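You operate a simulated robot arm through the tools that you are given. There is no shell and no other tool.

Carry out the task below with a simulated robot arm. There is one attempt and no reset: what you move stays moved.

TASK
Open the foot clamp, box the white cone, slip the beige cone on the blue post and clamp it. Where these are worked on the way, their far stop is far enough and under half their travel is too little: foot clamp.

The check looks at the end state, three seconds after you hand in, the way a careful person would. Anything else that was tipped, shoved, dropped, spilled or broken makes it a failure.

THE ROBOT
A 6-joint arm with a two-finger parallel gripper, fixed in place. Base frame: the origin is on the floor under the middle of its stand, x ahead of it, y to its left, z up; the work surface is at about z = 900. Units: mm, degrees, N and s.
With the tool pointing down near the work surface it reaches from about 580 to 940 mm from the base axis. Its first joint turns from -149.0 to 149.0 degrees. Payload 3.43 kg.
Tool frame: the origin (TCP) lies between the finger pads and is the grasp point; the fingertips stand 34 mm ahead of it; z points along the fingers, y is the line along which they close. The gripper opens to 128 mm. The fingers are 24 mm wide and 12 mm thick; the gripper's body (48 by 130 mm) begins 96 mm behind the TCP.
Orientation is that of the tool frame in the base frame, as a unit quaternion [x, y, z, w]. With the fingers straight down and closing along the base's y, the tool's x points along the base's -x, its y along +y and its z along -z.

THE INTERFACE
- The arm moves only by the tool step_arm. Its arguments are lists of equal length, an entry for each row: "linear": the shift along the tool's x, y, z in mm, a list of three; "rotation": the turn, a rotation vector about the tool's x, y, z in degrees, a list of three; "claw": the finger opening in mm, from 0 to 128. In form: {"linear": [[tx, ty, tz], ...], "rotation": [[rx, ry, rz], ...], "claw": [claw, ...]}. A call has 1 to 20 rows; each row shifts and turns the commanded pose from where the row before left it, along the tool's axes as they then stand. Each row takes 0.2 s and may step no farther than 50 mm and 8.6 degrees from the row before; otherwise, or with a gripper value out of range, the whole call is refused. A pose out of reach is approached as far as the arm can. The call stops where the force on the tool passes 40 N (or 10 N more than at its start, if that is more) or the arm is blocked; 0.2 s more then pass. Each finger travels about 108 mm/s and halts on what it meets, pressing with about 25 N; the grip force reading is that of the motor and also rises with nothing between the fingers. The clock runs only during rows and for 0.2 s after the last one: add rows that do not move to give the fingers time. The reply holds the time, the measured pose of the TCP, the force on the tool along the base axes, the opening and the grip force, in the units named above and with some noise, with the torque about the TCP (base axes, N m) and any sound that the robot's microphone picked up.
- Cameras (640 x 400 px; columns grow to the right, rows downward): "scene" is fixed at [48.9, -649.4, 1469.3]; the picture's right is [-0.25, -0.97, 0.00], its down [-0.73, 0.19, -0.65] and it looks along [0.63, -0.16, -0.76] (base axes); focal length 216 px, centre (320, 200). "wrist" rides on the gripper at [76, -11, -160] in the tool frame; the picture's right is [0.15, 0.99, 0.00], its down [-0.88, 0.13, -0.46] and it looks along [-0.45, 0.07, 0.89] (tool axes); focal length 234 px, centre (320, 200). There is no depth. A picture from a camera that has moved, and an enlarged one, comes with that camera's place and axes in the base frame and with its lens.
- get_image(camera): a new picture of that camera. It takes no simulated time.
- raise_lower(by): slides the trunk up (or, below 0, down) by that many mm; the arm rides with it, the base frame stays. It gives what a move gives, with no picture.
- inspect(camera, box): a new picture of the part [left, top, right, bottom] of that camera's present view, enlarged. It takes no simulated time.
- sign_off(): hands the job in; it is judged then, once.

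Places have to be worked out from the pictures, the camera data and where the tool is seen. Open the gripper and draw the arm clear of the work before you hand the job in, unless the task says otherwise.

The tools are called after "Request:" as name(argument=value, ...) on one line, values as JSON. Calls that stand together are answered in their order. step_arm: Moves the arm, as the interface text tells. Its arguments: {"type":"object","properties":{"linear":{"type":"array","items":{"type":"array","items":{"type":"number"}}},"rotation":{"type":"array","items":{"type":"array","items":{"type":"number"}}},"claw":{"type":"array","items":{"type":"number"}}},"required":["linear","rotation","claw"]} The other tools are called the same way: raise_lower (by) moves the trunk up or down; get_image (camera) takes a picture; inspect (camera, box) takes an enlarged picture of a part of a camera's view; sign_off () hands the job in.

At the start:

```text
time_s: 0.0
eef_pos: [549.3, -610.4, 1253.8]
tcp_rot: [0.0, 1.0, 0.0, -0.001]
contact_force: [0.4, -0.4, 0.2]
ft_torque: [-0.01, -0.01, 0.01]
width: 127.9
grasp_force: 0.1
trunk travel left (down, up): [-675.0, 35.0]
```

scene: 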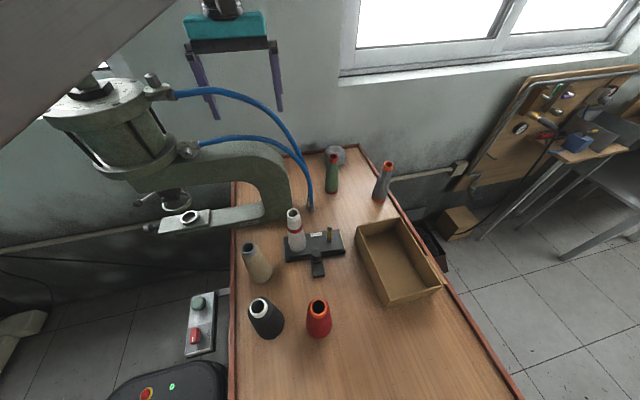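
wrist: 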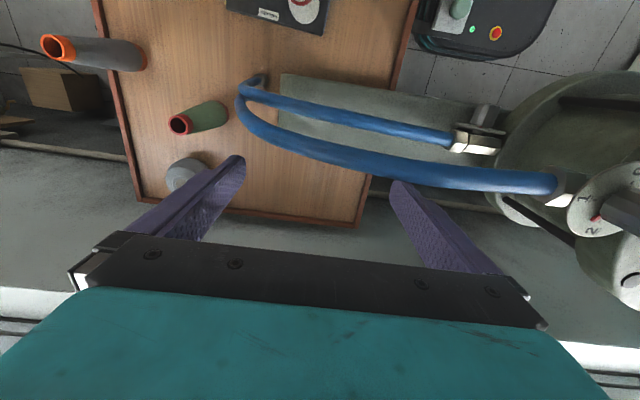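

I'll look closely at the workbench first to identify the clamp, posts, cones and box before moving.

Request:
inspect(camera="scene", box=[230, 190, 390, 290])

Request:
inspect(camera="scene", box=[220, 130, 460, 350])

Request:
inspect(camera="scene", box=[40, 60, 320, 240])

Request:
inspect(camera="wrist", box=[200, 0, 380, 60])

```text
4.00 times, centred on (310, 240) of scene
camera zoom: at [48.9, -649.4, 1469.3], right [-0.25, -0.97, 0.0], down [-0.73, 0.19, -0.65], along [0.63, -0.16, -0.76], focal length 863 px, centre (360, 40)
```

zoom: 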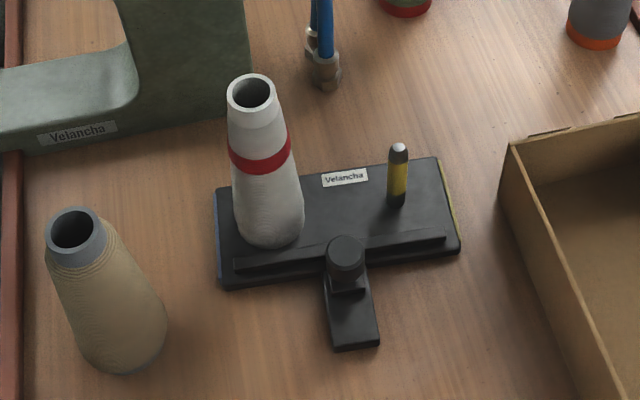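

```text
1.82 times, centred on (340, 240) of scene
camera zoom: at [48.9, -649.4, 1469.3], right [-0.25, -0.97, 0.0], down [-0.73, 0.19, -0.65], along [0.63, -0.16, -0.76], focal length 392 px, centre (284, 127)
```

zoom: 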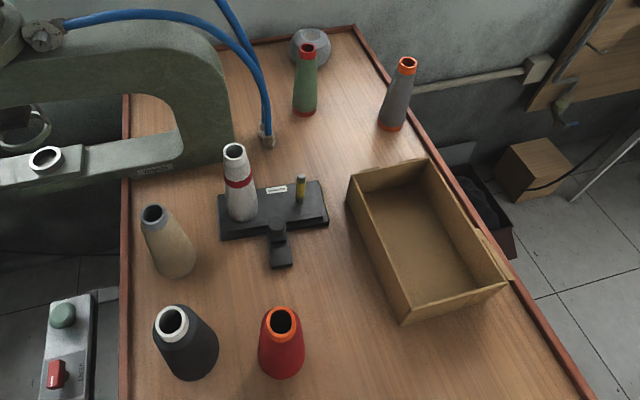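

```text
2.22 times, centred on (180, 150) of scene
camera zoom: at [48.9, -649.4, 1469.3], right [-0.25, -0.97, 0.0], down [-0.73, 0.19, -0.65], along [0.63, -0.16, -0.76], focal length 479 px, centre (631, 311)
```

zoom: 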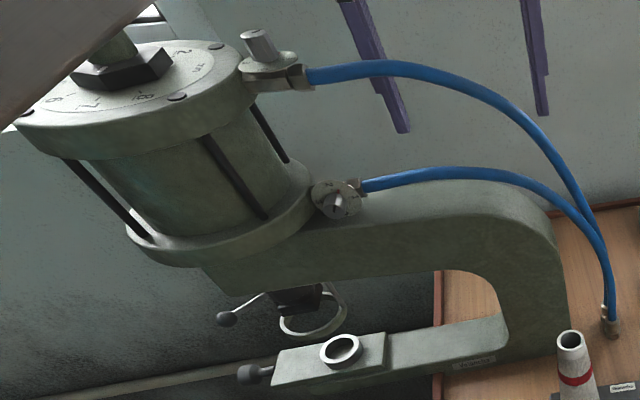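

```text
3.56 times, centred on (290, 30) of wrist
camera zoom: at [474.3, -622.5, 1412.8], right [-0.15, 0.99, 0.0], down [0.88, 0.13, 0.46], along [0.45, 0.07, -0.89], focal length 833 px, centre (427, 804)
```

zoom: 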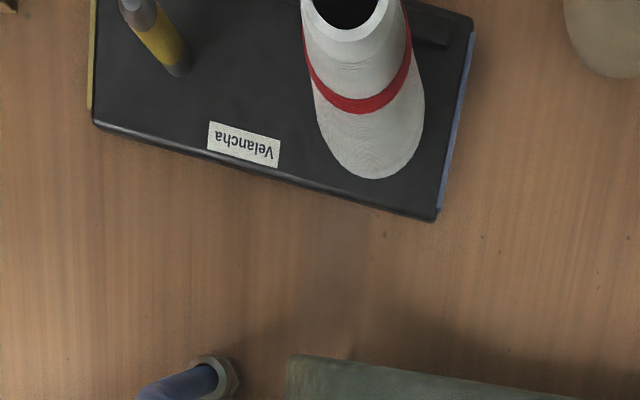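

The white cone (red band) sits on the left, blue-striped side of the fixture near (360, -700). The clamp bar and its knob lever are at the front of the fixture. I'll move the wrist camera over it, staying high, for a better look.

Request:
step_arm(linear=[[40, -15, 0], [40, -15, 0], [40, -15, 0], [40, -15, 0], [40, -15, 0], [40, -15, 0], [40, -15, 0], [40, -15, 0]], rotation=[[0, 0, 0], [0, 0, 0], [0, 0, 0], [0, 0, 0], [0, 0, 0], [0, 0, 0], [0, 0, 0], [0, 0, 0]], claw=[128, 128, 128, 128, 128, 128, 128, 128])

```text
time_s: 0.4
eef_pos: [529.0, -620.0, 1253.7]
tcp_rot: [0.0, 1.0, 0.001, 0.011]
contact_force: [12.6, 1.0, -1.9]
ft_torque: [-0.29, 0.56, -0.97]
width: 128.1
grasp_force: 0.1
trunk travel left (down, up): [-675.0, 35.0]
stopped in row 2: the force on the tool passed its limit at 64 N (the readings are from after the stop); the commanded pose is now the measured one
```

Contact stopped the arm early, so I need to see what the gripper hit.

Request:
get_image(camera="scene")

Request:
get_image(camera="wrist")

Request:
inspect(camera="scene", box=[140, 0, 340, 125])

```text
taken
```

scene: 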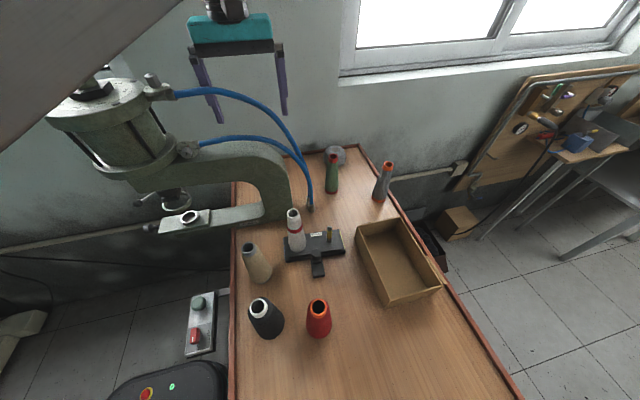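

```text
taken
camera wrist: at [450.5, -631.3, 1411.4], right [-0.15, 0.99, 0.0], down [0.87, 0.13, 0.48], along [0.47, 0.07, -0.88], focal length 234 px, centre (320, 200)
```

wrist: 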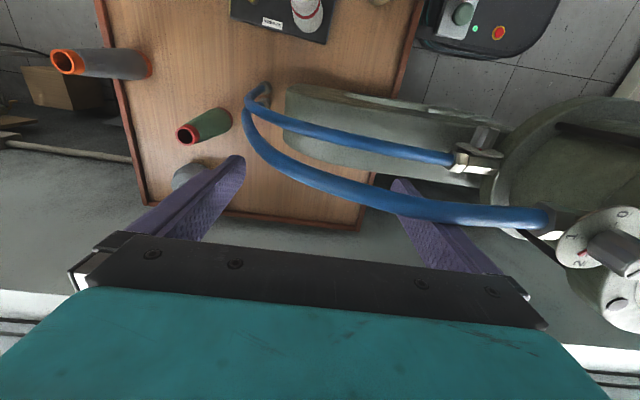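

```text
3.20 times, centred on (240, 62) of scene
camera zoom: at [48.9, -649.4, 1469.3], right [-0.25, -0.97, 0.0], down [-0.73, 0.19, -0.65], along [0.63, -0.16, -0.76], focal length 690 px, centre (576, 640)
```

zoom: 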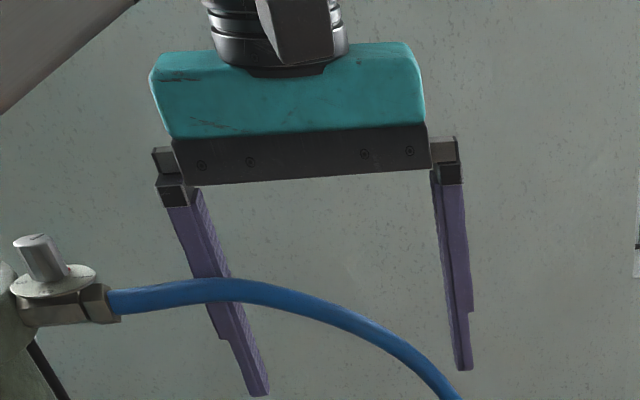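

The left finger is leaning on the blue air hose, which peaks around z≈1300 at that spot. I'll back off in +x, close the fingers partly, and shift up and to -y so I can pass the hose where it is lower.

Request:
step_arm(linear=[[-10, 0, 0], [-10, 0, 0], [0, 0, 0]], rotation=[[0, 0, 0], [0, 0, 0], [0, 0, 0]], claw=[128, 128, 128])

Request:
get_image(camera="scene")

```text
time_s: 1.2
eef_pos: [547.2, -619.8, 1255.9]
tcp_rot: [-0.002, 1.0, 0.001, 0.01]
contact_force: [0.3, -0.5, -0.3]
ft_torque: [0.01, 0.0, -0.01]
width: 127.9
grasp_force: 0.0
trunk travel left (down, up): [-675.0, 35.0]
```

```text
taken
```

scene: 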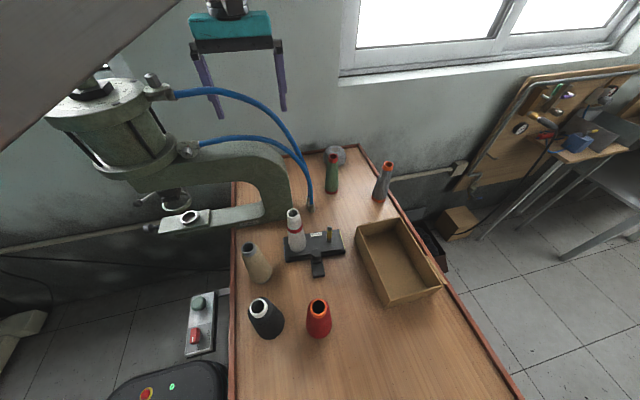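

The force is back to zero and the hose looks unchanged. Next I'll narrow the fingers and go up and toward -y to clear it.

Request:
step_arm(linear=[[0, 0, -20], [0, 0, -20], [0, -10, -20], [0, -15, -20], [0, -15, -20], [0, -15, 0], [0, -15, 0], [0, 0, 0]], rotation=[[0, 1.2, 0], [0, 0, 0], [0, 0, 0], [0, 0, 0], [0, 0, 0], [0, 0, 0], [0, 0, 0], [0, 0, 0]], claw=[110, 90, 70, 50, 40, 40, 40, 40])

Request:
get_image(camera="scene")

Request:
get_image(camera="wrist")

```text
time_s: 3.0
eef_pos: [521.9, -659.7, 1333.1]
tcp_rot: [-0.001, 1.0, -0.002, 0.0]
contact_force: [0.2, 0.4, -0.1]
ft_torque: [0.01, -0.02, -0.01]
width: 39.9
grasp_force: 0.1
out of reach, approached as far as the arm can: row 4, 5, 6, 7
trunk travel left (down, up): [-675.0, 35.0]
```

```text
taken
```

scene: 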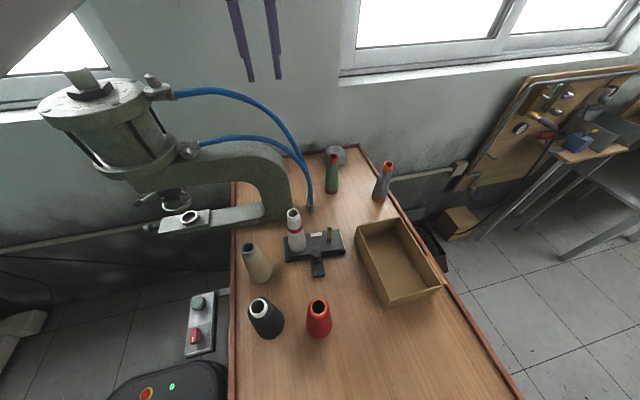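

```text
taken
camera wrist: at [447.9, -670.4, 1492.5], right [-0.15, 0.99, 0.0], down [0.88, 0.13, 0.46], along [0.45, 0.07, -0.89], focal length 234 px, centre (320, 200)
```

wrist: 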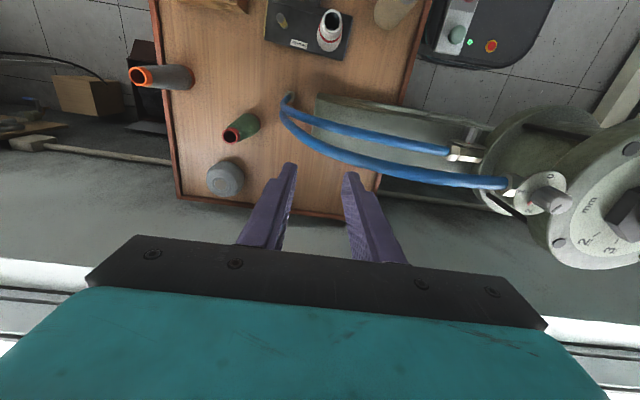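

The fingertips (z≈1299) now just clear the hose (z≈1277) and the arm is at its reach limit. I'll raise the trunk for extra margin before crossing in -x.

Request:
raise_lower(by=33)

```text
time_s: 3.8
eef_pos: [523.6, -659.8, 1368.1]
tcp_rot: [-0.001, 1.0, -0.001, 0.001]
contact_force: [0.3, 0.1, 0.2]
ft_torque: [0.01, 0.0, -0.01]
width: 39.9
grasp_force: 0.2
trunk travel left (down, up): [-708.0, 2.0]
```

With the TCP at z=1368 the tips are around 1334, well above the hose. I'll move in -x across it in modest steps.

Request:
step_arm(linear=[[20, 0, 0], [30, 0, 0], [30, 0, 0], [30, 0, 0], [30, 0, 0], [30, 0, 0], [30, 0, 0], [0, 0, 0]], rotation=[[0, 0, 0], [0, 0, 0], [0, 0, 0], [0, 0, 0], [0, 0, 0], [0, 0, 0], [0, 0, 0], [0, 0, 0]], claw=[40, 40, 40, 40, 40, 40, 40, 40])

Request:
get_image(camera="scene")

Request:
get_image(camera="wrist")

```text
time_s: 5.6
eef_pos: [327.4, -673.6, 1339.6]
tcp_rot: [0.0, 1.0, -0.007, 0.001]
contact_force: [0.4, 0.0, -0.4]
ft_torque: [-0.01, 0.03, -0.03]
width: 40.0
grasp_force: 0.0
out of reach, approached as far as the arm can: row 3, 4, 5, 6, 7
trunk travel left (down, up): [-708.0, 2.0]
```

```text
taken
```

scene: 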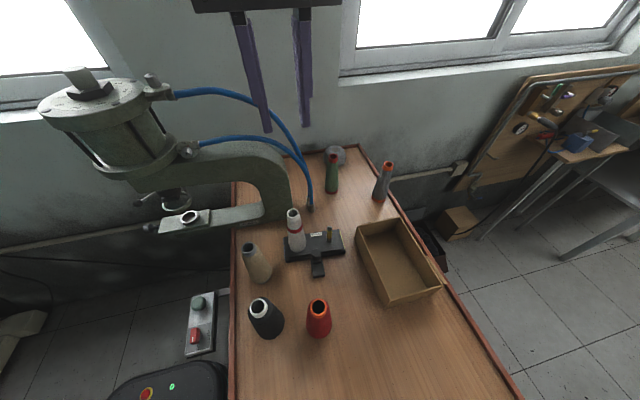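

```text
taken
camera wrist: at [252.0, -682.2, 1497.3], right [-0.15, 0.99, -0.01], down [0.88, 0.14, 0.46], along [0.45, 0.06, -0.89], focal length 234 px, centre (320, 200)
```

wrist: 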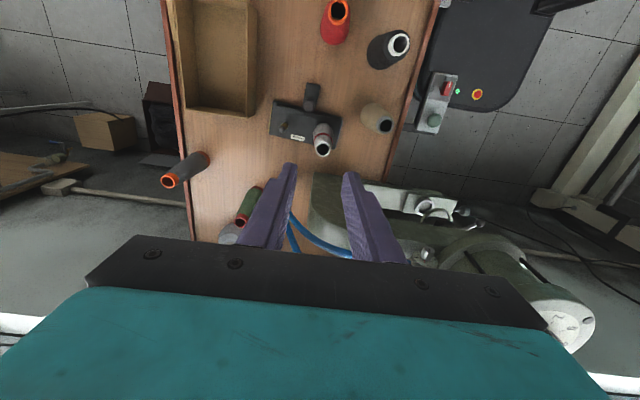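

The gripper is now past the hose. I'll put the trunk back to its starting height, then lower the camera for a close look at the fixture.

Request:
raise_lower(by=-33)

Request:
step_arm(linear=[[20, -5, 30], [20, -5, 30], [20, -5, 30], [10, 0, 30], [0, 0, 0]], rotation=[[0, 0, 0], [0, 0, 0], [0, 0, 0], [0, 0, 0], [0, 0, 0]], claw=[40, 40, 40, 40, 40])

Request:
get_image(camera="wrist")

Request:
get_image(camera="scene")

```text
time_s: 6.4
eef_pos: [327.7, -672.8, 1305.8]
tcp_rot: [-0.001, 1.0, -0.007, 0.001]
contact_force: [-0.1, -0.3, 0.1]
ft_torque: [-0.02, 0.03, 0.01]
width: 39.9
grasp_force: 0.1
trunk travel left (down, up): [-675.0, 35.0]
```

```text
time_s: 7.6
eef_pos: [256.8, -692.3, 1186.8]
tcp_rot: [-0.001, 1.0, -0.005, 0.002]
contact_force: [-0.5, -0.5, 0.4]
ft_torque: [0.01, 0.0, 0.02]
width: 40.1
grasp_force: 0.1
trunk travel left (down, up): [-675.0, 35.0]
```

```text
taken
camera wrist: at [181.5, -699.8, 1346.2], right [-0.15, 0.99, -0.01], down [0.88, 0.14, 0.46], along [0.45, 0.06, -0.89], focal length 234 px, centre (320, 200)
```

wrist: 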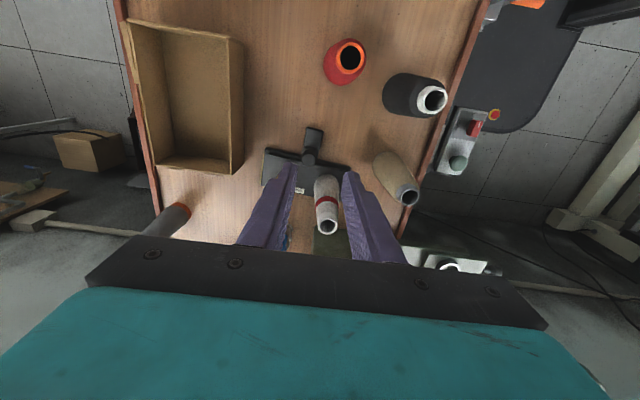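

```text
taken
```

scene: 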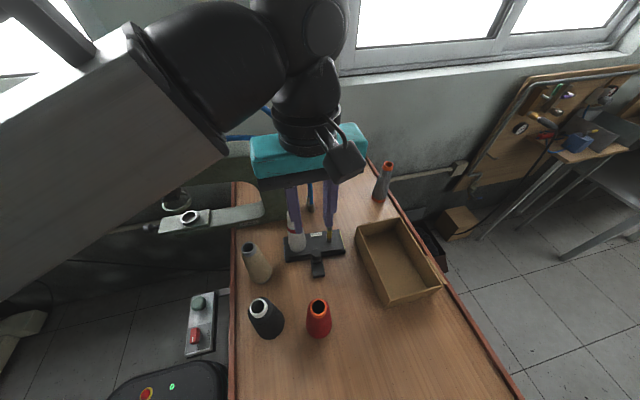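

I'll enlarge the fixture and its clamp lever from this view.

Request:
inspect(camera="wrist", box=[240, 110, 400, 250])

Request:
inspect(camera="scene", box=[270, 200, 360, 290])

```text
2.86 times, centred on (320, 180) of wrist
camera zoom: at [181.5, -699.8, 1346.2], right [-0.15, 0.99, -0.01], down [0.88, 0.14, 0.46], along [0.45, 0.06, -0.89], focal length 669 px, centre (320, 257)
```

zoom: 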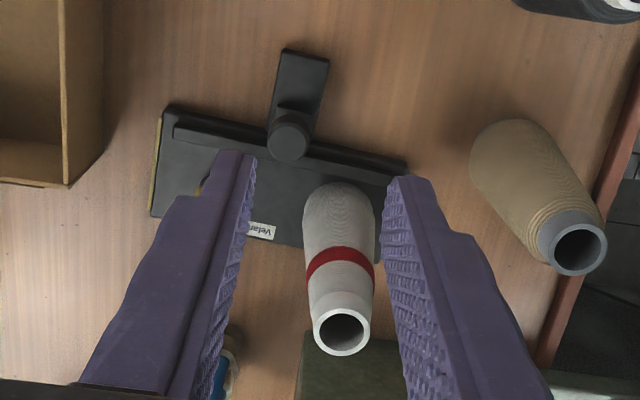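

```text
4.44 times, centred on (315, 245) of scene
camera zoom: at [48.9, -649.4, 1469.3], right [-0.25, -0.97, 0.0], down [-0.73, 0.19, -0.65], along [0.63, -0.16, -0.76], focal length 959 px, centre (342, 0)
```

zoom: 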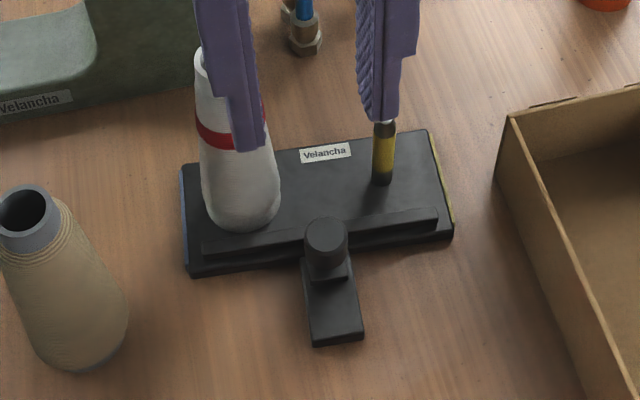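

From the two views I place the knob top at about (306,-705,944), on a jaw bar with a short rail tongue running toward -x. The blue post and white cone are at about (354,-663), the beige cone is at about (307,-553), and the box spans x 137–341, y -960 to -820. I'll go lower for a closer look at the clamp mechanism.

Request:
step_arm(linear=[[10, 0, 30], [10, 0, 30], [10, 0, 30], [10, 0, 30], [0, 0, 0]], rotation=[[0, 0, 0], [0, 0, 0], [0, 0, 0], [0, 0, 0], [0, 0, 0]], claw=[60, 80, 100, 100, 100])

Request:
get_image(camera="wrist")

Request:
inspect(camera="wrist", box=[230, 60, 390, 160])

```text
time_s: 8.8
eef_pos: [217.0, -691.0, 1066.6]
tcp_rot: [-0.001, 1.0, -0.006, 0.002]
contact_force: [0.3, -0.8, -0.5]
ft_torque: [0.01, 0.01, -0.02]
width: 100.3
grasp_force: 0.0
trunk travel left (down, up): [-675.0, 35.0]
```

```text
taken
camera wrist: at [142.3, -700.0, 1225.5], right [-0.15, 0.99, -0.01], down [0.88, 0.14, 0.46], along [0.45, 0.06, -0.89], focal length 234 px, centre (320, 200)
```

wrist: 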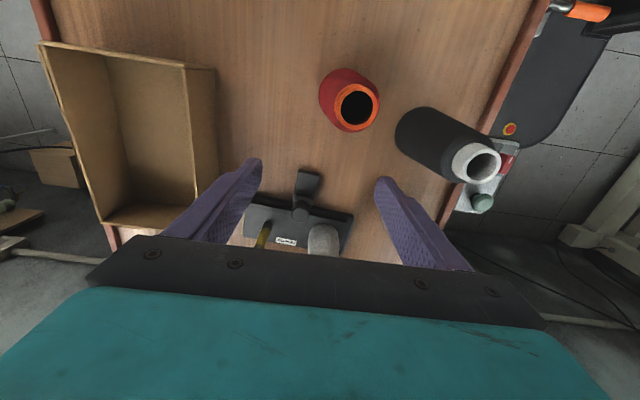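

```text
4.00 times, centred on (310, 110) of wrist
camera zoom: at [142.3, -700.0, 1225.5], right [-0.15, 0.99, -0.01], down [0.88, 0.14, 0.46], along [0.45, 0.06, -0.89], focal length 937 px, centre (360, 560)
```

zoom: 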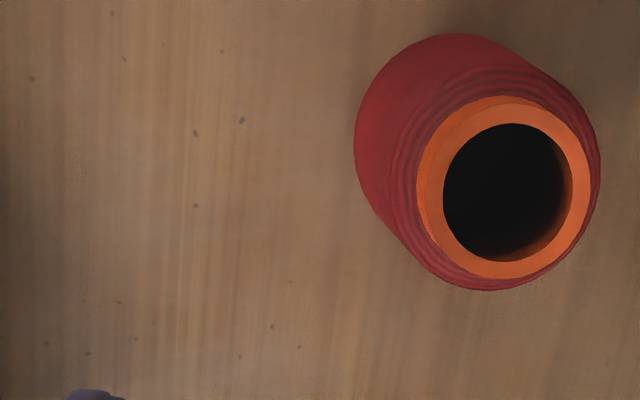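

Request:
inspect(camera="wrist", box=[230, 150, 390, 260])

Request:
inspect(camera="scene", box=[280, 225, 350, 285])

```text
3.64 times, centred on (310, 205) of wrist
camera zoom: at [142.3, -700.0, 1225.5], right [-0.15, 0.99, -0.01], down [0.88, 0.14, 0.46], along [0.45, 0.06, -0.89], focal length 852 px, centre (356, 182)
```

zoom: 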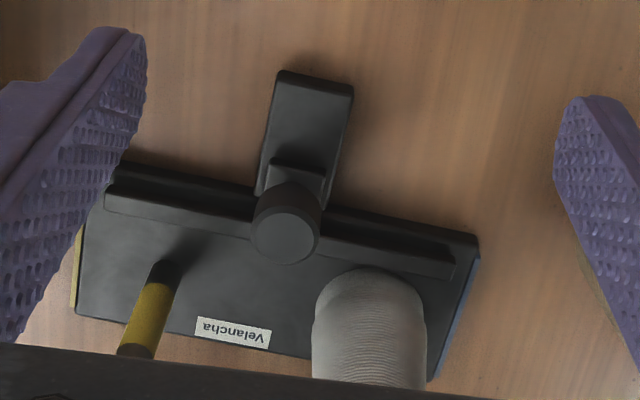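

```text
6.67 times, centred on (315, 255) of scene
camera zoom: at [48.9, -649.4, 1469.3], right [-0.25, -0.97, 0.0], down [-0.73, 0.19, -0.65], along [0.63, -0.16, -0.76], focal length 1438 px, centre (353, -167)
```

zoom: 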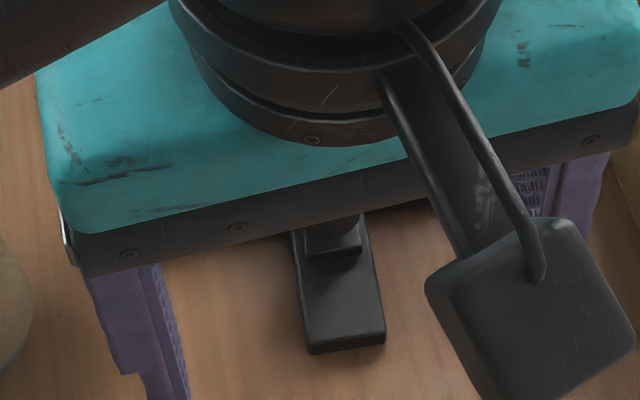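

The clamp is a slider: the knob block and jaw bar ride on a rail tongue that extends toward -x, currently pushed against the white cone's foot. I'll tilt the hand 8° away from the white cone's top and approach the knob from above.

Request:
step_arm(linear=[[0, 0, 0], [-19.3, -3.5, 17.1], [-19.3, -3.5, 17.1], [-19.3, -3.5, 17.1], [-19.3, -3.5, 17.1], [0, 0, 0]], rotation=[[0, -8, 0], [0, 0, 0], [0, 0, 0], [0, 0, 0], [0, 0, 0], [0, 0, 0]], claw=[80, 60, 56, 56, 56, 56])

Request:
inspect(camera="wrist", box=[220, 100, 420, 260])

Request:
get_image(camera="scene")

```text
time_s: 10.2
eef_pos: [304.0, -706.5, 1008.7]
tcp_rot: [0.0, 0.997, -0.006, 0.071]
contact_force: [-0.1, 0.8, 0.4]
ft_torque: [0.01, 0.0, -0.01]
width: 56.2
grasp_force: 0.0
trunk travel left (down, up): [-675.0, 35.0]
```

```text
2.50 times, centred on (320, 180) of wrist
camera zoom: at [208.1, -714.8, 1155.7], right [-0.15, 0.99, -0.03], down [0.81, 0.14, 0.58], along [0.57, 0.06, -0.82], focal length 585 px, centre (320, 250)
```

zoom: 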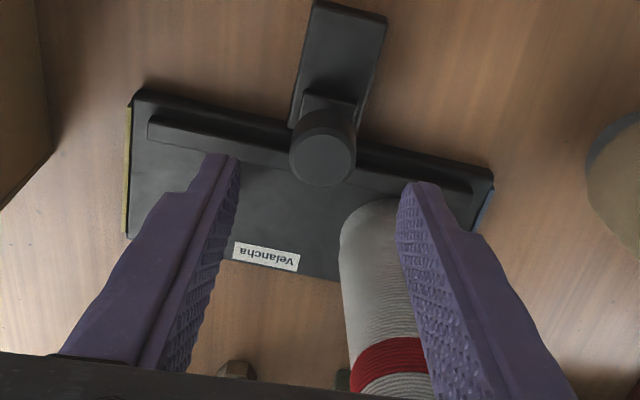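

```text
taken
```

scene: 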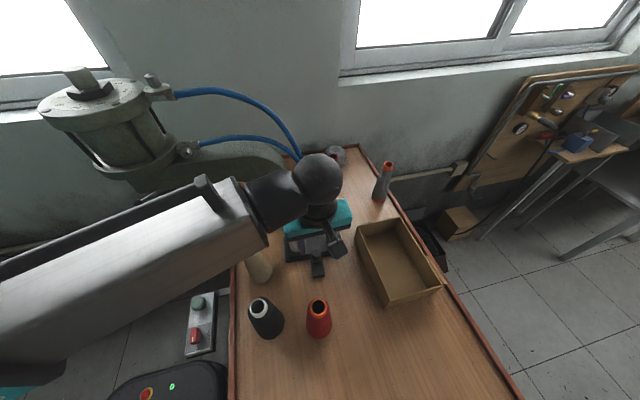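

The knob is centred between the fingertips. I'll lower so the tips straddle the knob's upper part (tip z≈931), keeping about 14 mm from the white cone.

Request:
step_arm(linear=[[3.6, 0.5, 14.3], [3.6, 0.5, 14.3], [3.6, 0.5, 14.3], [0, 0, 0]], rotation=[[0, 0, 0], [0, 0, 0], [0, 0, 0], [0, 0, 0]], claw=[56, 56, 56, 56])

Request:
inspect(camera="wrist", box=[220, 100, 420, 260])

```text
time_s: 11.2
eef_pos: [299.3, -704.5, 966.5]
tcp_rot: [0.0, 0.997, -0.006, 0.072]
contact_force: [0.2, -0.1, 0.0]
ft_torque: [0.02, 0.01, 0.01]
width: 56.0
grasp_force: 0.0
trunk travel left (down, up): [-675.0, 35.0]
```

```text
2.50 times, centred on (320, 180) of wrist
camera zoom: at [203.5, -713.6, 1111.7], right [-0.15, 0.99, -0.03], down [0.81, 0.14, 0.58], along [0.57, 0.06, -0.82], focal length 585 px, centre (320, 250)
```

zoom: 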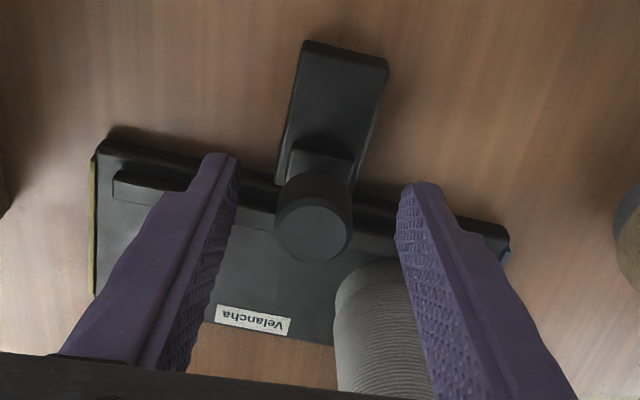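

The pads bracket the knob on both sides. I'll close on it now and check the grip.

Request:
step_arm(linear=[[-1.5, 0, 0], [0, 0, 0], [0, 0, 0], [0, 0, 0]], rotation=[[0, 0, 0], [0, 0, 0], [0, 0, 0], [0, 0, 0]], claw=[40, 15, 15, 15])

Request:
inspect(camera="wrist", box=[220, 100, 420, 260])

```text
time_s: 12.2
eef_pos: [301.3, -705.2, 964.5]
tcp_rot: [0.0, 0.997, -0.006, 0.072]
contact_force: [-0.9, -11.6, 4.6]
ft_torque: [-0.01, 0.16, -0.01]
width: 25.3
grasp_force: 25.6
trunk travel left (down, up): [-675.0, 35.0]
```

```text
2.50 times, centred on (320, 180) of wrist
camera zoom: at [204.5, -714.6, 1111.8], right [-0.15, 0.99, -0.03], down [0.81, 0.14, 0.58], along [0.57, 0.06, -0.82], focal length 585 px, centre (320, 250)
```

zoom: 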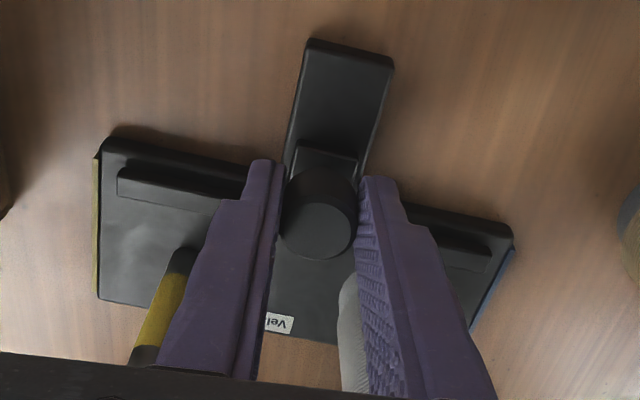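

The knob is gripped at 25 mm wide. I'll pull it back along the rail toward -x, with the slight +y of the rail's yaw, in small steps and watching the force.

Request:
step_arm(linear=[[0, -0.8, 0], [3.96, 0.3, -0.55], [3.96, 0.3, -0.55], [3.96, 0.3, -0.55], [0, 0, 0]], rotation=[[0, 0, 0], [0, 0, 0], [0, 0, 0], [0, 0, 0], [0, 0, 0]], claw=[15, 15, 15, 15, 15])

Request:
inspect(camera="wrist", box=[220, 100, 420, 260])

```text
time_s: 13.4
eef_pos: [289.3, -705.4, 966.1]
tcp_rot: [-0.002, 0.997, -0.006, 0.072]
contact_force: [-0.7, -4.4, 7.8]
ft_torque: [0.16, -0.22, 0.03]
width: 25.5
grasp_force: 25.2
trunk travel left (down, up): [-675.0, 35.0]
```

```text
2.50 times, centred on (320, 180) of wrist
camera zoom: at [192.1, -714.0, 1111.7], right [-0.15, 0.99, -0.03], down [0.81, 0.14, 0.58], along [0.57, 0.06, -0.82], focal length 585 px, centre (320, 250)
```

zoom: 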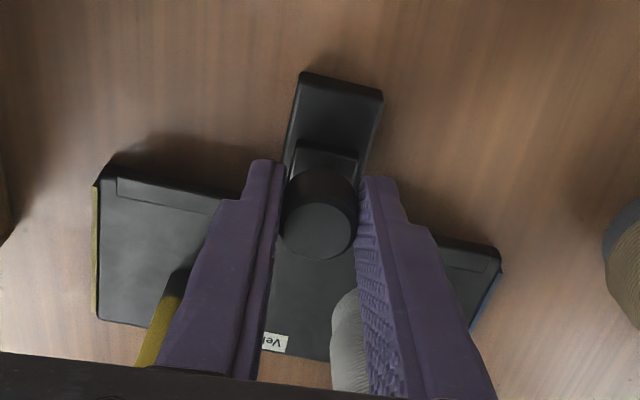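

The slider and jaw bar moved back with the knob, with almost no resistance. I'll keep pulling until the far stop.

Request:
step_arm(linear=[[3.96, 0.3, -0.55], [3.96, 0.3, -0.55], [3.96, 0.3, -0.55], [3.96, 0.3, -0.55], [3.96, 0.3, -0.55], [0, 0, 0]], rotation=[[0, 0, 0], [0, 0, 0], [0, 0, 0], [0, 0, 0], [0, 0, 0], [0, 0, 0]], claw=[15, 15, 15, 15, 15, 15])

Request:
inspect(camera="wrist", box=[220, 100, 420, 260])

```text
time_s: 14.8
eef_pos: [269.4, -703.3, 965.3]
tcp_rot: [0.0, 0.997, -0.006, 0.072]
contact_force: [5.1, -5.6, 6.6]
ft_torque: [0.16, -0.05, 0.02]
width: 25.3
grasp_force: 24.7
trunk travel left (down, up): [-675.0, 35.0]
```

```text
2.50 times, centred on (320, 180) of wrist
camera zoom: at [172.4, -712.1, 1111.7], right [-0.15, 0.99, -0.03], down [0.81, 0.14, 0.58], along [0.57, 0.06, -0.82], focal length 585 px, centre (320, 250)
```

zoom: 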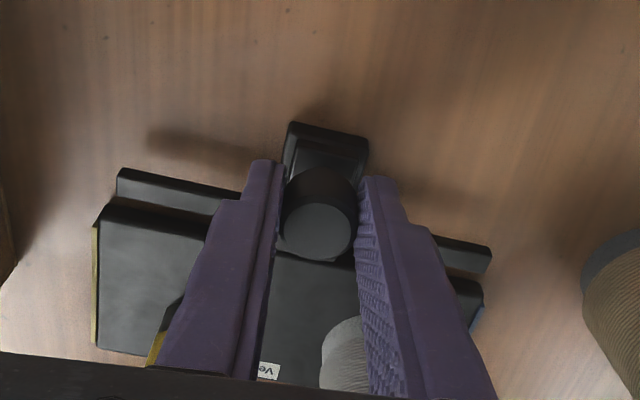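

It has moved about 32 mm with the slider block nearly at the tongue end. I'll go a little further in small steps to find the stop without yanking the fixture.

Request:
step_arm(linear=[[1.98, 0.15, -0.28], [1.98, 0.15, -0.28], [0, 0, 0]], rotation=[[0, 0, 0], [0, 0, 0], [0, 0, 0]], claw=[15, 15, 15])

Request:
inspect(camera="wrist", box=[220, 100, 420, 260])

```text
time_s: 15.6
eef_pos: [265.5, -701.5, 965.0]
tcp_rot: [-0.001, 0.997, -0.005, 0.072]
contact_force: [12.7, 0.5, 5.0]
ft_torque: [0.07, -0.78, 0.06]
width: 24.7
grasp_force: 25.4
trunk travel left (down, up): [-675.0, 35.0]
```

```text
2.50 times, centred on (320, 180) of wrist
camera zoom: at [169.5, -711.2, 1111.4], right [-0.15, 0.99, -0.03], down [0.81, 0.14, 0.58], along [0.57, 0.06, -0.82], focal length 585 px, centre (320, 250)
```

zoom: 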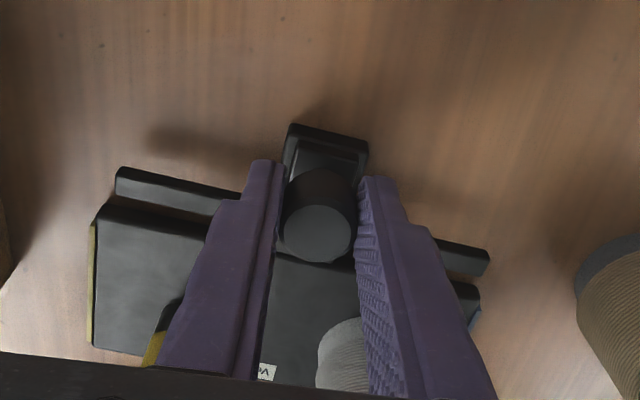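

Resistance is now rising (about 13 N) after roughly 35 mm, so the slider is at its far stop. I'll release the knob and lift clear to check.

Request:
step_arm(linear=[[-1, 0, 0], [0, 0, 0], [0, 0, 0], [0, 0, -20], [0, 0, -30], [0, 0, -30], [0, 0, -30], [0, 0, 0]], rotation=[[0, 0, 0], [0, 0, 0], [0, 0, 0], [0, 0, 0], [0, 0, 0], [0, 0, 0], [0, 0, 0], [0, 0, 0]], claw=[30, 56, 56, 56, 56, 56, 56, 56])

Request:
get_image(camera="wrist")

Request:
inspect(camera="wrist", box=[220, 80, 420, 240])

Request:
get_image(camera="scene")

```text
time_s: 17.4
eef_pos: [248.8, -702.5, 1073.6]
tcp_rot: [-0.001, 0.997, -0.006, 0.072]
contact_force: [-0.8, -0.7, 0.5]
ft_torque: [-0.01, 0.0, 0.02]
width: 56.0
grasp_force: 0.0
trunk travel left (down, up): [-675.0, 35.0]
```

```text
taken
camera wrist: at [153.2, -711.5, 1221.0], right [-0.15, 0.99, -0.03], down [0.81, 0.14, 0.58], along [0.57, 0.06, -0.82], focal length 234 px, centre (320, 200)
```

wrist: 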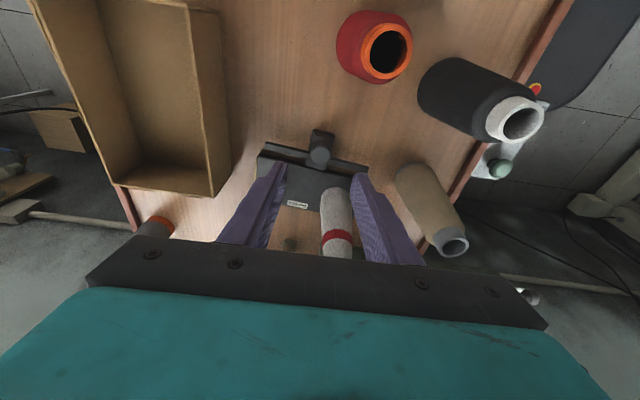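

```text
2.50 times, centred on (320, 160) of wrist
camera zoom: at [153.2, -711.5, 1221.0], right [-0.15, 0.99, -0.03], down [0.81, 0.14, 0.58], along [0.57, 0.06, -0.82], focal length 585 px, centre (320, 300)
```

zoom: 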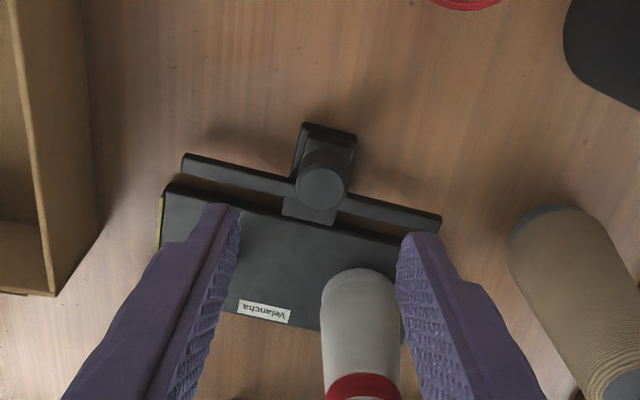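

```text
taken
```

scene: 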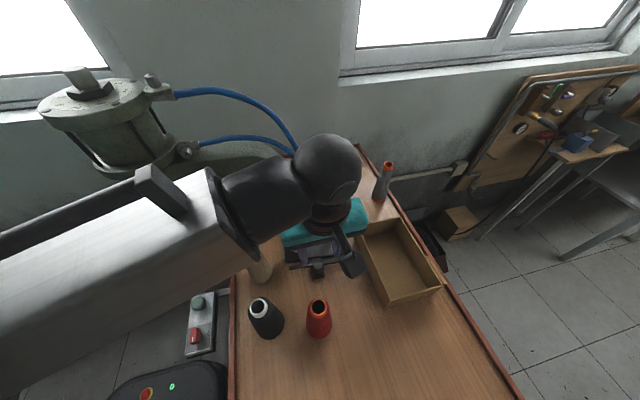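

The clamp is fully open: the bar is well back from the foot and the white cone still stands on its post. I'll straighten the tool, rise, and position above the white cone.

Request:
step_arm(linear=[[0, 0, 0], [0, 0, -40], [0, 0, -40], [-35, 13, 0], [-35, 13, 0], [-35, 13, 0], [0, 0, 0]], rotation=[[0, 8.2, 0], [0, 0, 0], [0, 0, 0], [0, 0, 0], [0, 0, 0], [0, 0, 0], [0, 0, 0]], claw=[70, 90, 100, 100, 100, 100, 100])

Request:
get_image(camera="wrist")

Request:
inspect(camera="wrist", box=[220, 100, 420, 260])

Request:
get_image(camera="scene")

```text
time_s: 19.0
eef_pos: [353.8, -663.5, 1152.3]
tcp_rot: [0.0, 1.0, -0.007, 0.0]
contact_force: [0.0, -0.9, -0.7]
ft_torque: [0.0, -0.01, 0.02]
width: 100.1
grasp_force: 0.1
trunk travel left (down, up): [-675.0, 35.0]
```

```text
taken
camera wrist: at [279.0, -672.1, 1312.4], right [-0.15, 0.99, -0.01], down [0.88, 0.14, 0.45], along [0.45, 0.06, -0.89], focal length 234 px, centre (320, 200)
```

wrist: 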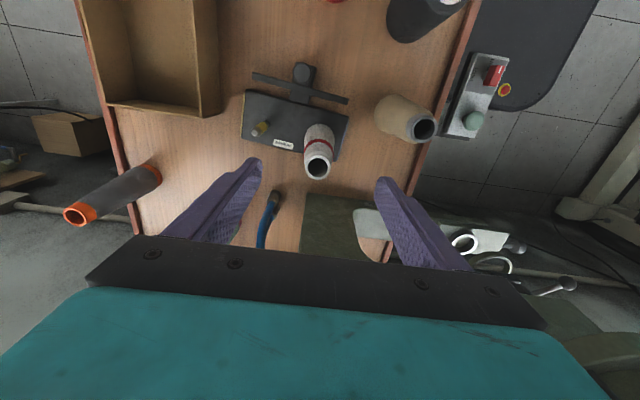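

```text
2.50 times, centred on (320, 180) of wrist
camera zoom: at [279.0, -672.1, 1312.4], right [-0.15, 0.99, -0.01], down [0.88, 0.14, 0.45], along [0.45, 0.06, -0.89], focal length 585 px, centre (320, 250)
```

zoom: 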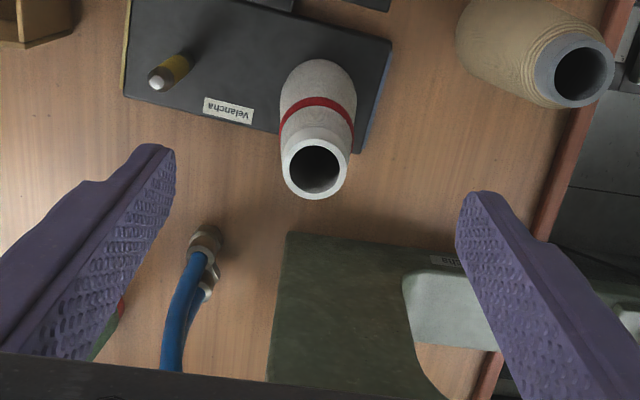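

```text
taken
```

scene: 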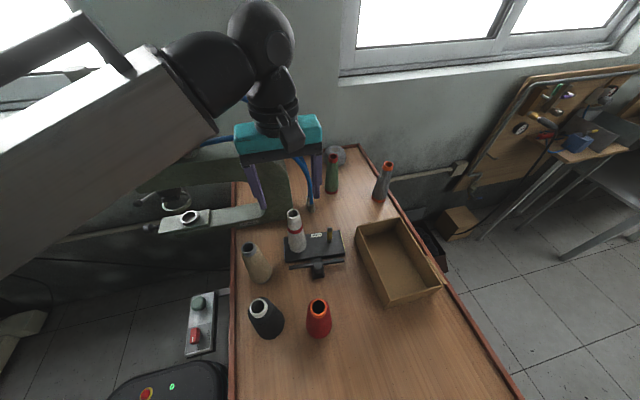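

Cross-checking both cameras puts the white cone's axis at about (361,-664.5), top at z≈1064 and base at z≈917. I'll correct the small tilt, centre over it and descend to grip around z≈1035, above its centre of mass.

Request:
step_arm(linear=[[-7, -1, 0], [0, 0, 30], [0, 0, 30], [0, 0, 30], [0, 0, 27], [0, 0, 0]], rotation=[[-0.8, 0, 0], [0, 0, 0], [0, 0, 0], [0, 0, 0], [0, 0, 0], [0, 0, 0]], claw=[100, 100, 100, 100, 100, 100])

Request:
get_image(camera="wrist")

Request:
get_image(camera="scene")

```text
time_s: 20.4
eef_pos: [360.3, -662.1, 1037.7]
tcp_rot: [0.0, 1.0, 0.001, 0.0]
contact_force: [0.1, 1.4, -0.2]
ft_torque: [-0.02, -0.01, 0.01]
width: 100.1
grasp_force: 0.0
trunk travel left (down, up): [-675.0, 35.0]
```

```text
taken
camera wrist: at [286.2, -672.9, 1196.0], right [-0.15, 0.99, 0.0], down [0.88, 0.13, 0.46], along [0.45, 0.07, -0.89], focal length 234 px, centre (320, 200)
```

wrist: 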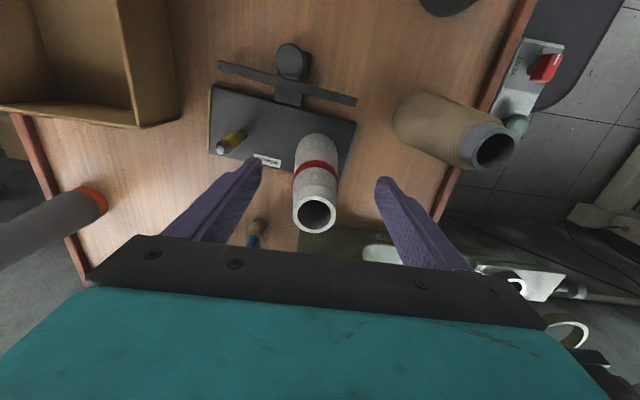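

```text
taken
```

scene: 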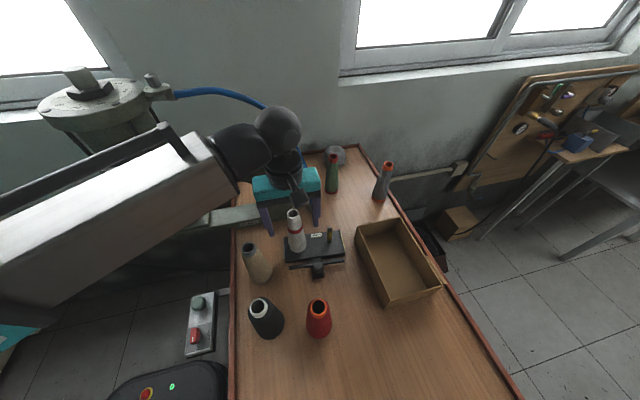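

Request:
inspect(camera="wrist", box=[220, 120, 420, 260])

Request:
inspect(camera="scene", box=[240, 160, 350, 290])

```text
2.86 times, centred on (320, 190) of wrist
camera zoom: at [286.2, -672.9, 1196.0], right [-0.15, 0.99, 0.0], down [0.88, 0.13, 0.46], along [0.45, 0.07, -0.89], focal length 669 px, centre (320, 229)
```

zoom: 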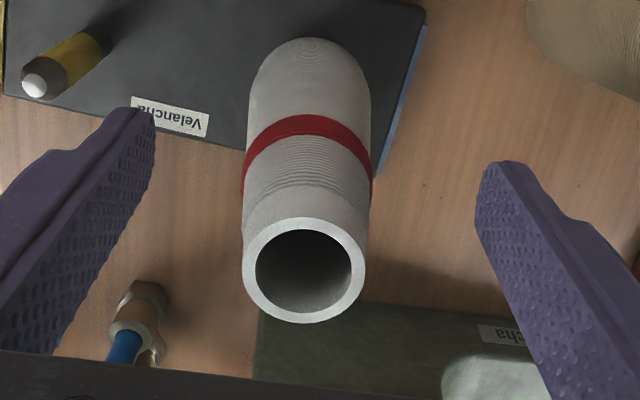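

```text
3.08 times, centred on (295, 225) of scene
camera zoom: at [48.9, -649.4, 1469.3], right [-0.25, -0.97, 0.0], down [-0.73, 0.19, -0.65], along [0.63, -0.16, -0.76], focal length 664 px, centre (397, 123)
```

zoom: 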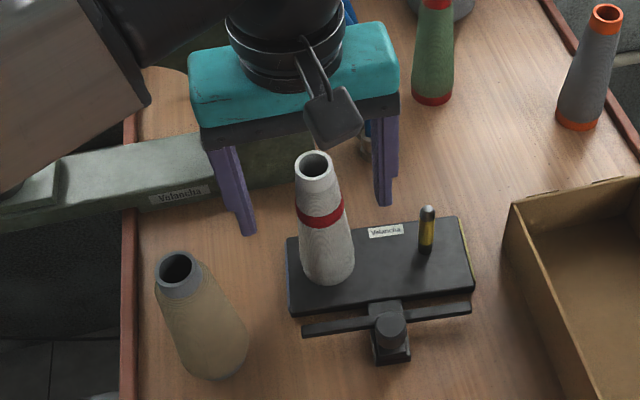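

The cone sits about 3 mm to -y of the gripper centre. I'll shift by 3 mm and then close on it.

Request:
step_arm(linear=[[0, -3, 0], [0, 0, 0], [0, 0, 0], [0, 0, 0], [0, 0, 0], [0, 0, 0]], rotation=[[0, 0, 0], [0, 0, 0], [0, 0, 0], [0, 0, 0], [0, 0, 0], [0, 0, 0]], claw=[100, 70, 45, 25, 25, 25])

Request:
get_image(camera="wrist")

```text
time_s: 21.8
eef_pos: [362.3, -665.5, 1037.5]
tcp_rot: [-0.001, 1.0, 0.001, 0.001]
contact_force: [0.1, -0.1, 0.0]
ft_torque: [-0.04, -0.01, 0.02]
width: 36.8
grasp_force: 25.7
trunk travel left (down, up): [-675.0, 35.0]
```

```text
taken
camera wrist: at [286.7, -676.5, 1196.0], right [-0.15, 0.99, 0.0], down [0.88, 0.13, 0.46], along [0.45, 0.07, -0.89], focal length 234 px, centre (320, 200)
```

wrist: 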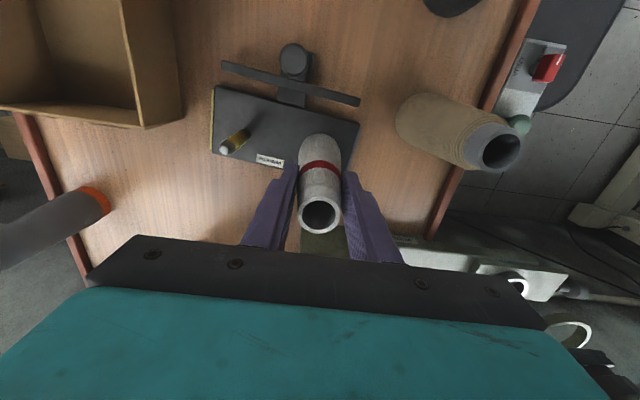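

It's gripped evenly at 36.8 mm with no side load. I'll lift straight up, slowly at first, until it's off the post.

Request:
step_arm(linear=[[0, 0, -8], [0, 0, -10], [0, 0, -12], [0, 0, -15], [0, 0, -15], [0, 0, -20], [0, 0, -20], [0, 0, -10], [0, 0, 0]], rotation=[[0, 0, 0], [0, 0, 0], [0, 0, 0], [0, 0, 0], [0, 0, 0], [0, 0, 0], [0, 0, 0], [0, 0, 0], [0, 0, 0]], claw=[25, 25, 25, 25, 25, 25, 25, 25, 25])

Request:
get_image(camera="wrist")

Request:
get_image(camera="scene")

```text
time_s: 23.8
eef_pos: [363.0, -667.1, 1147.0]
tcp_rot: [-0.001, 1.0, 0.0, 0.0]
contact_force: [-0.3, -0.4, 0.2]
ft_torque: [-0.01, -0.02, -0.01]
width: 37.0
grasp_force: 24.8
trunk travel left (down, up): [-675.0, 35.0]
```

```text
taken
camera wrist: at [288.0, -676.7, 1305.5], right [-0.15, 0.99, 0.0], down [0.88, 0.13, 0.46], along [0.45, 0.07, -0.89], focal length 234 px, centre (320, 200)
```

wrist: 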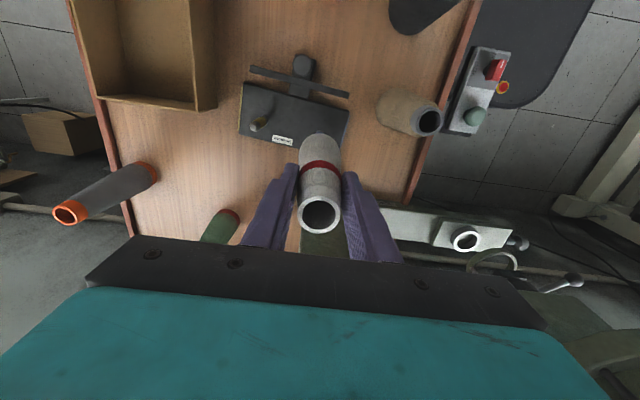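

```text
taken
```

scene: 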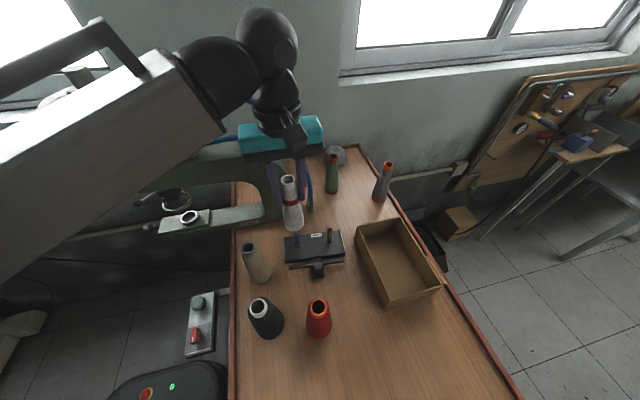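

The cone is off and the blue post is visible. I'll zoom in to locate it precisely before moving on.

Request:
inspect(camera="scene", box=[270, 215, 360, 285])

Request:
inspect(camera="scene", box=[340, 200, 460, 320])

```text
5.71 times, centred on (315, 250) of scene
camera zoom: at [48.9, -649.4, 1469.3], right [-0.25, -0.97, 0.0], down [-0.73, 0.19, -0.65], along [0.63, -0.16, -0.76], focal length 1233 px, centre (349, -86)
```

zoom: 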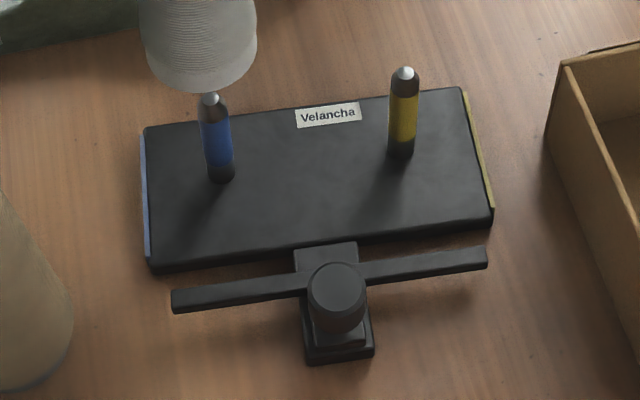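

```text
3.33 times, centred on (400, 260) of scene
camera zoom: at [48.9, -649.4, 1469.3], right [-0.25, -0.97, 0.0], down [-0.73, 0.19, -0.65], along [0.63, -0.16, -0.76], focal length 719 px, centre (53, 0)
```

zoom: 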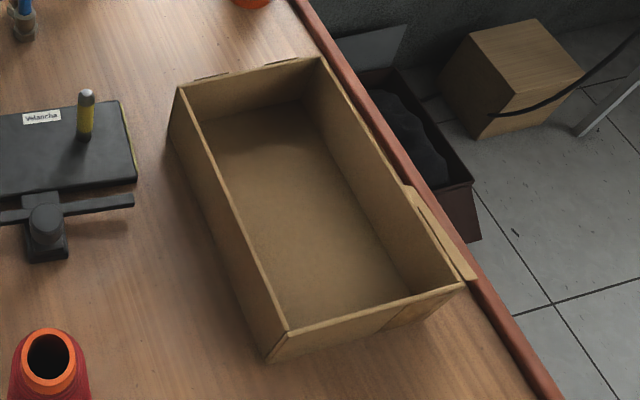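

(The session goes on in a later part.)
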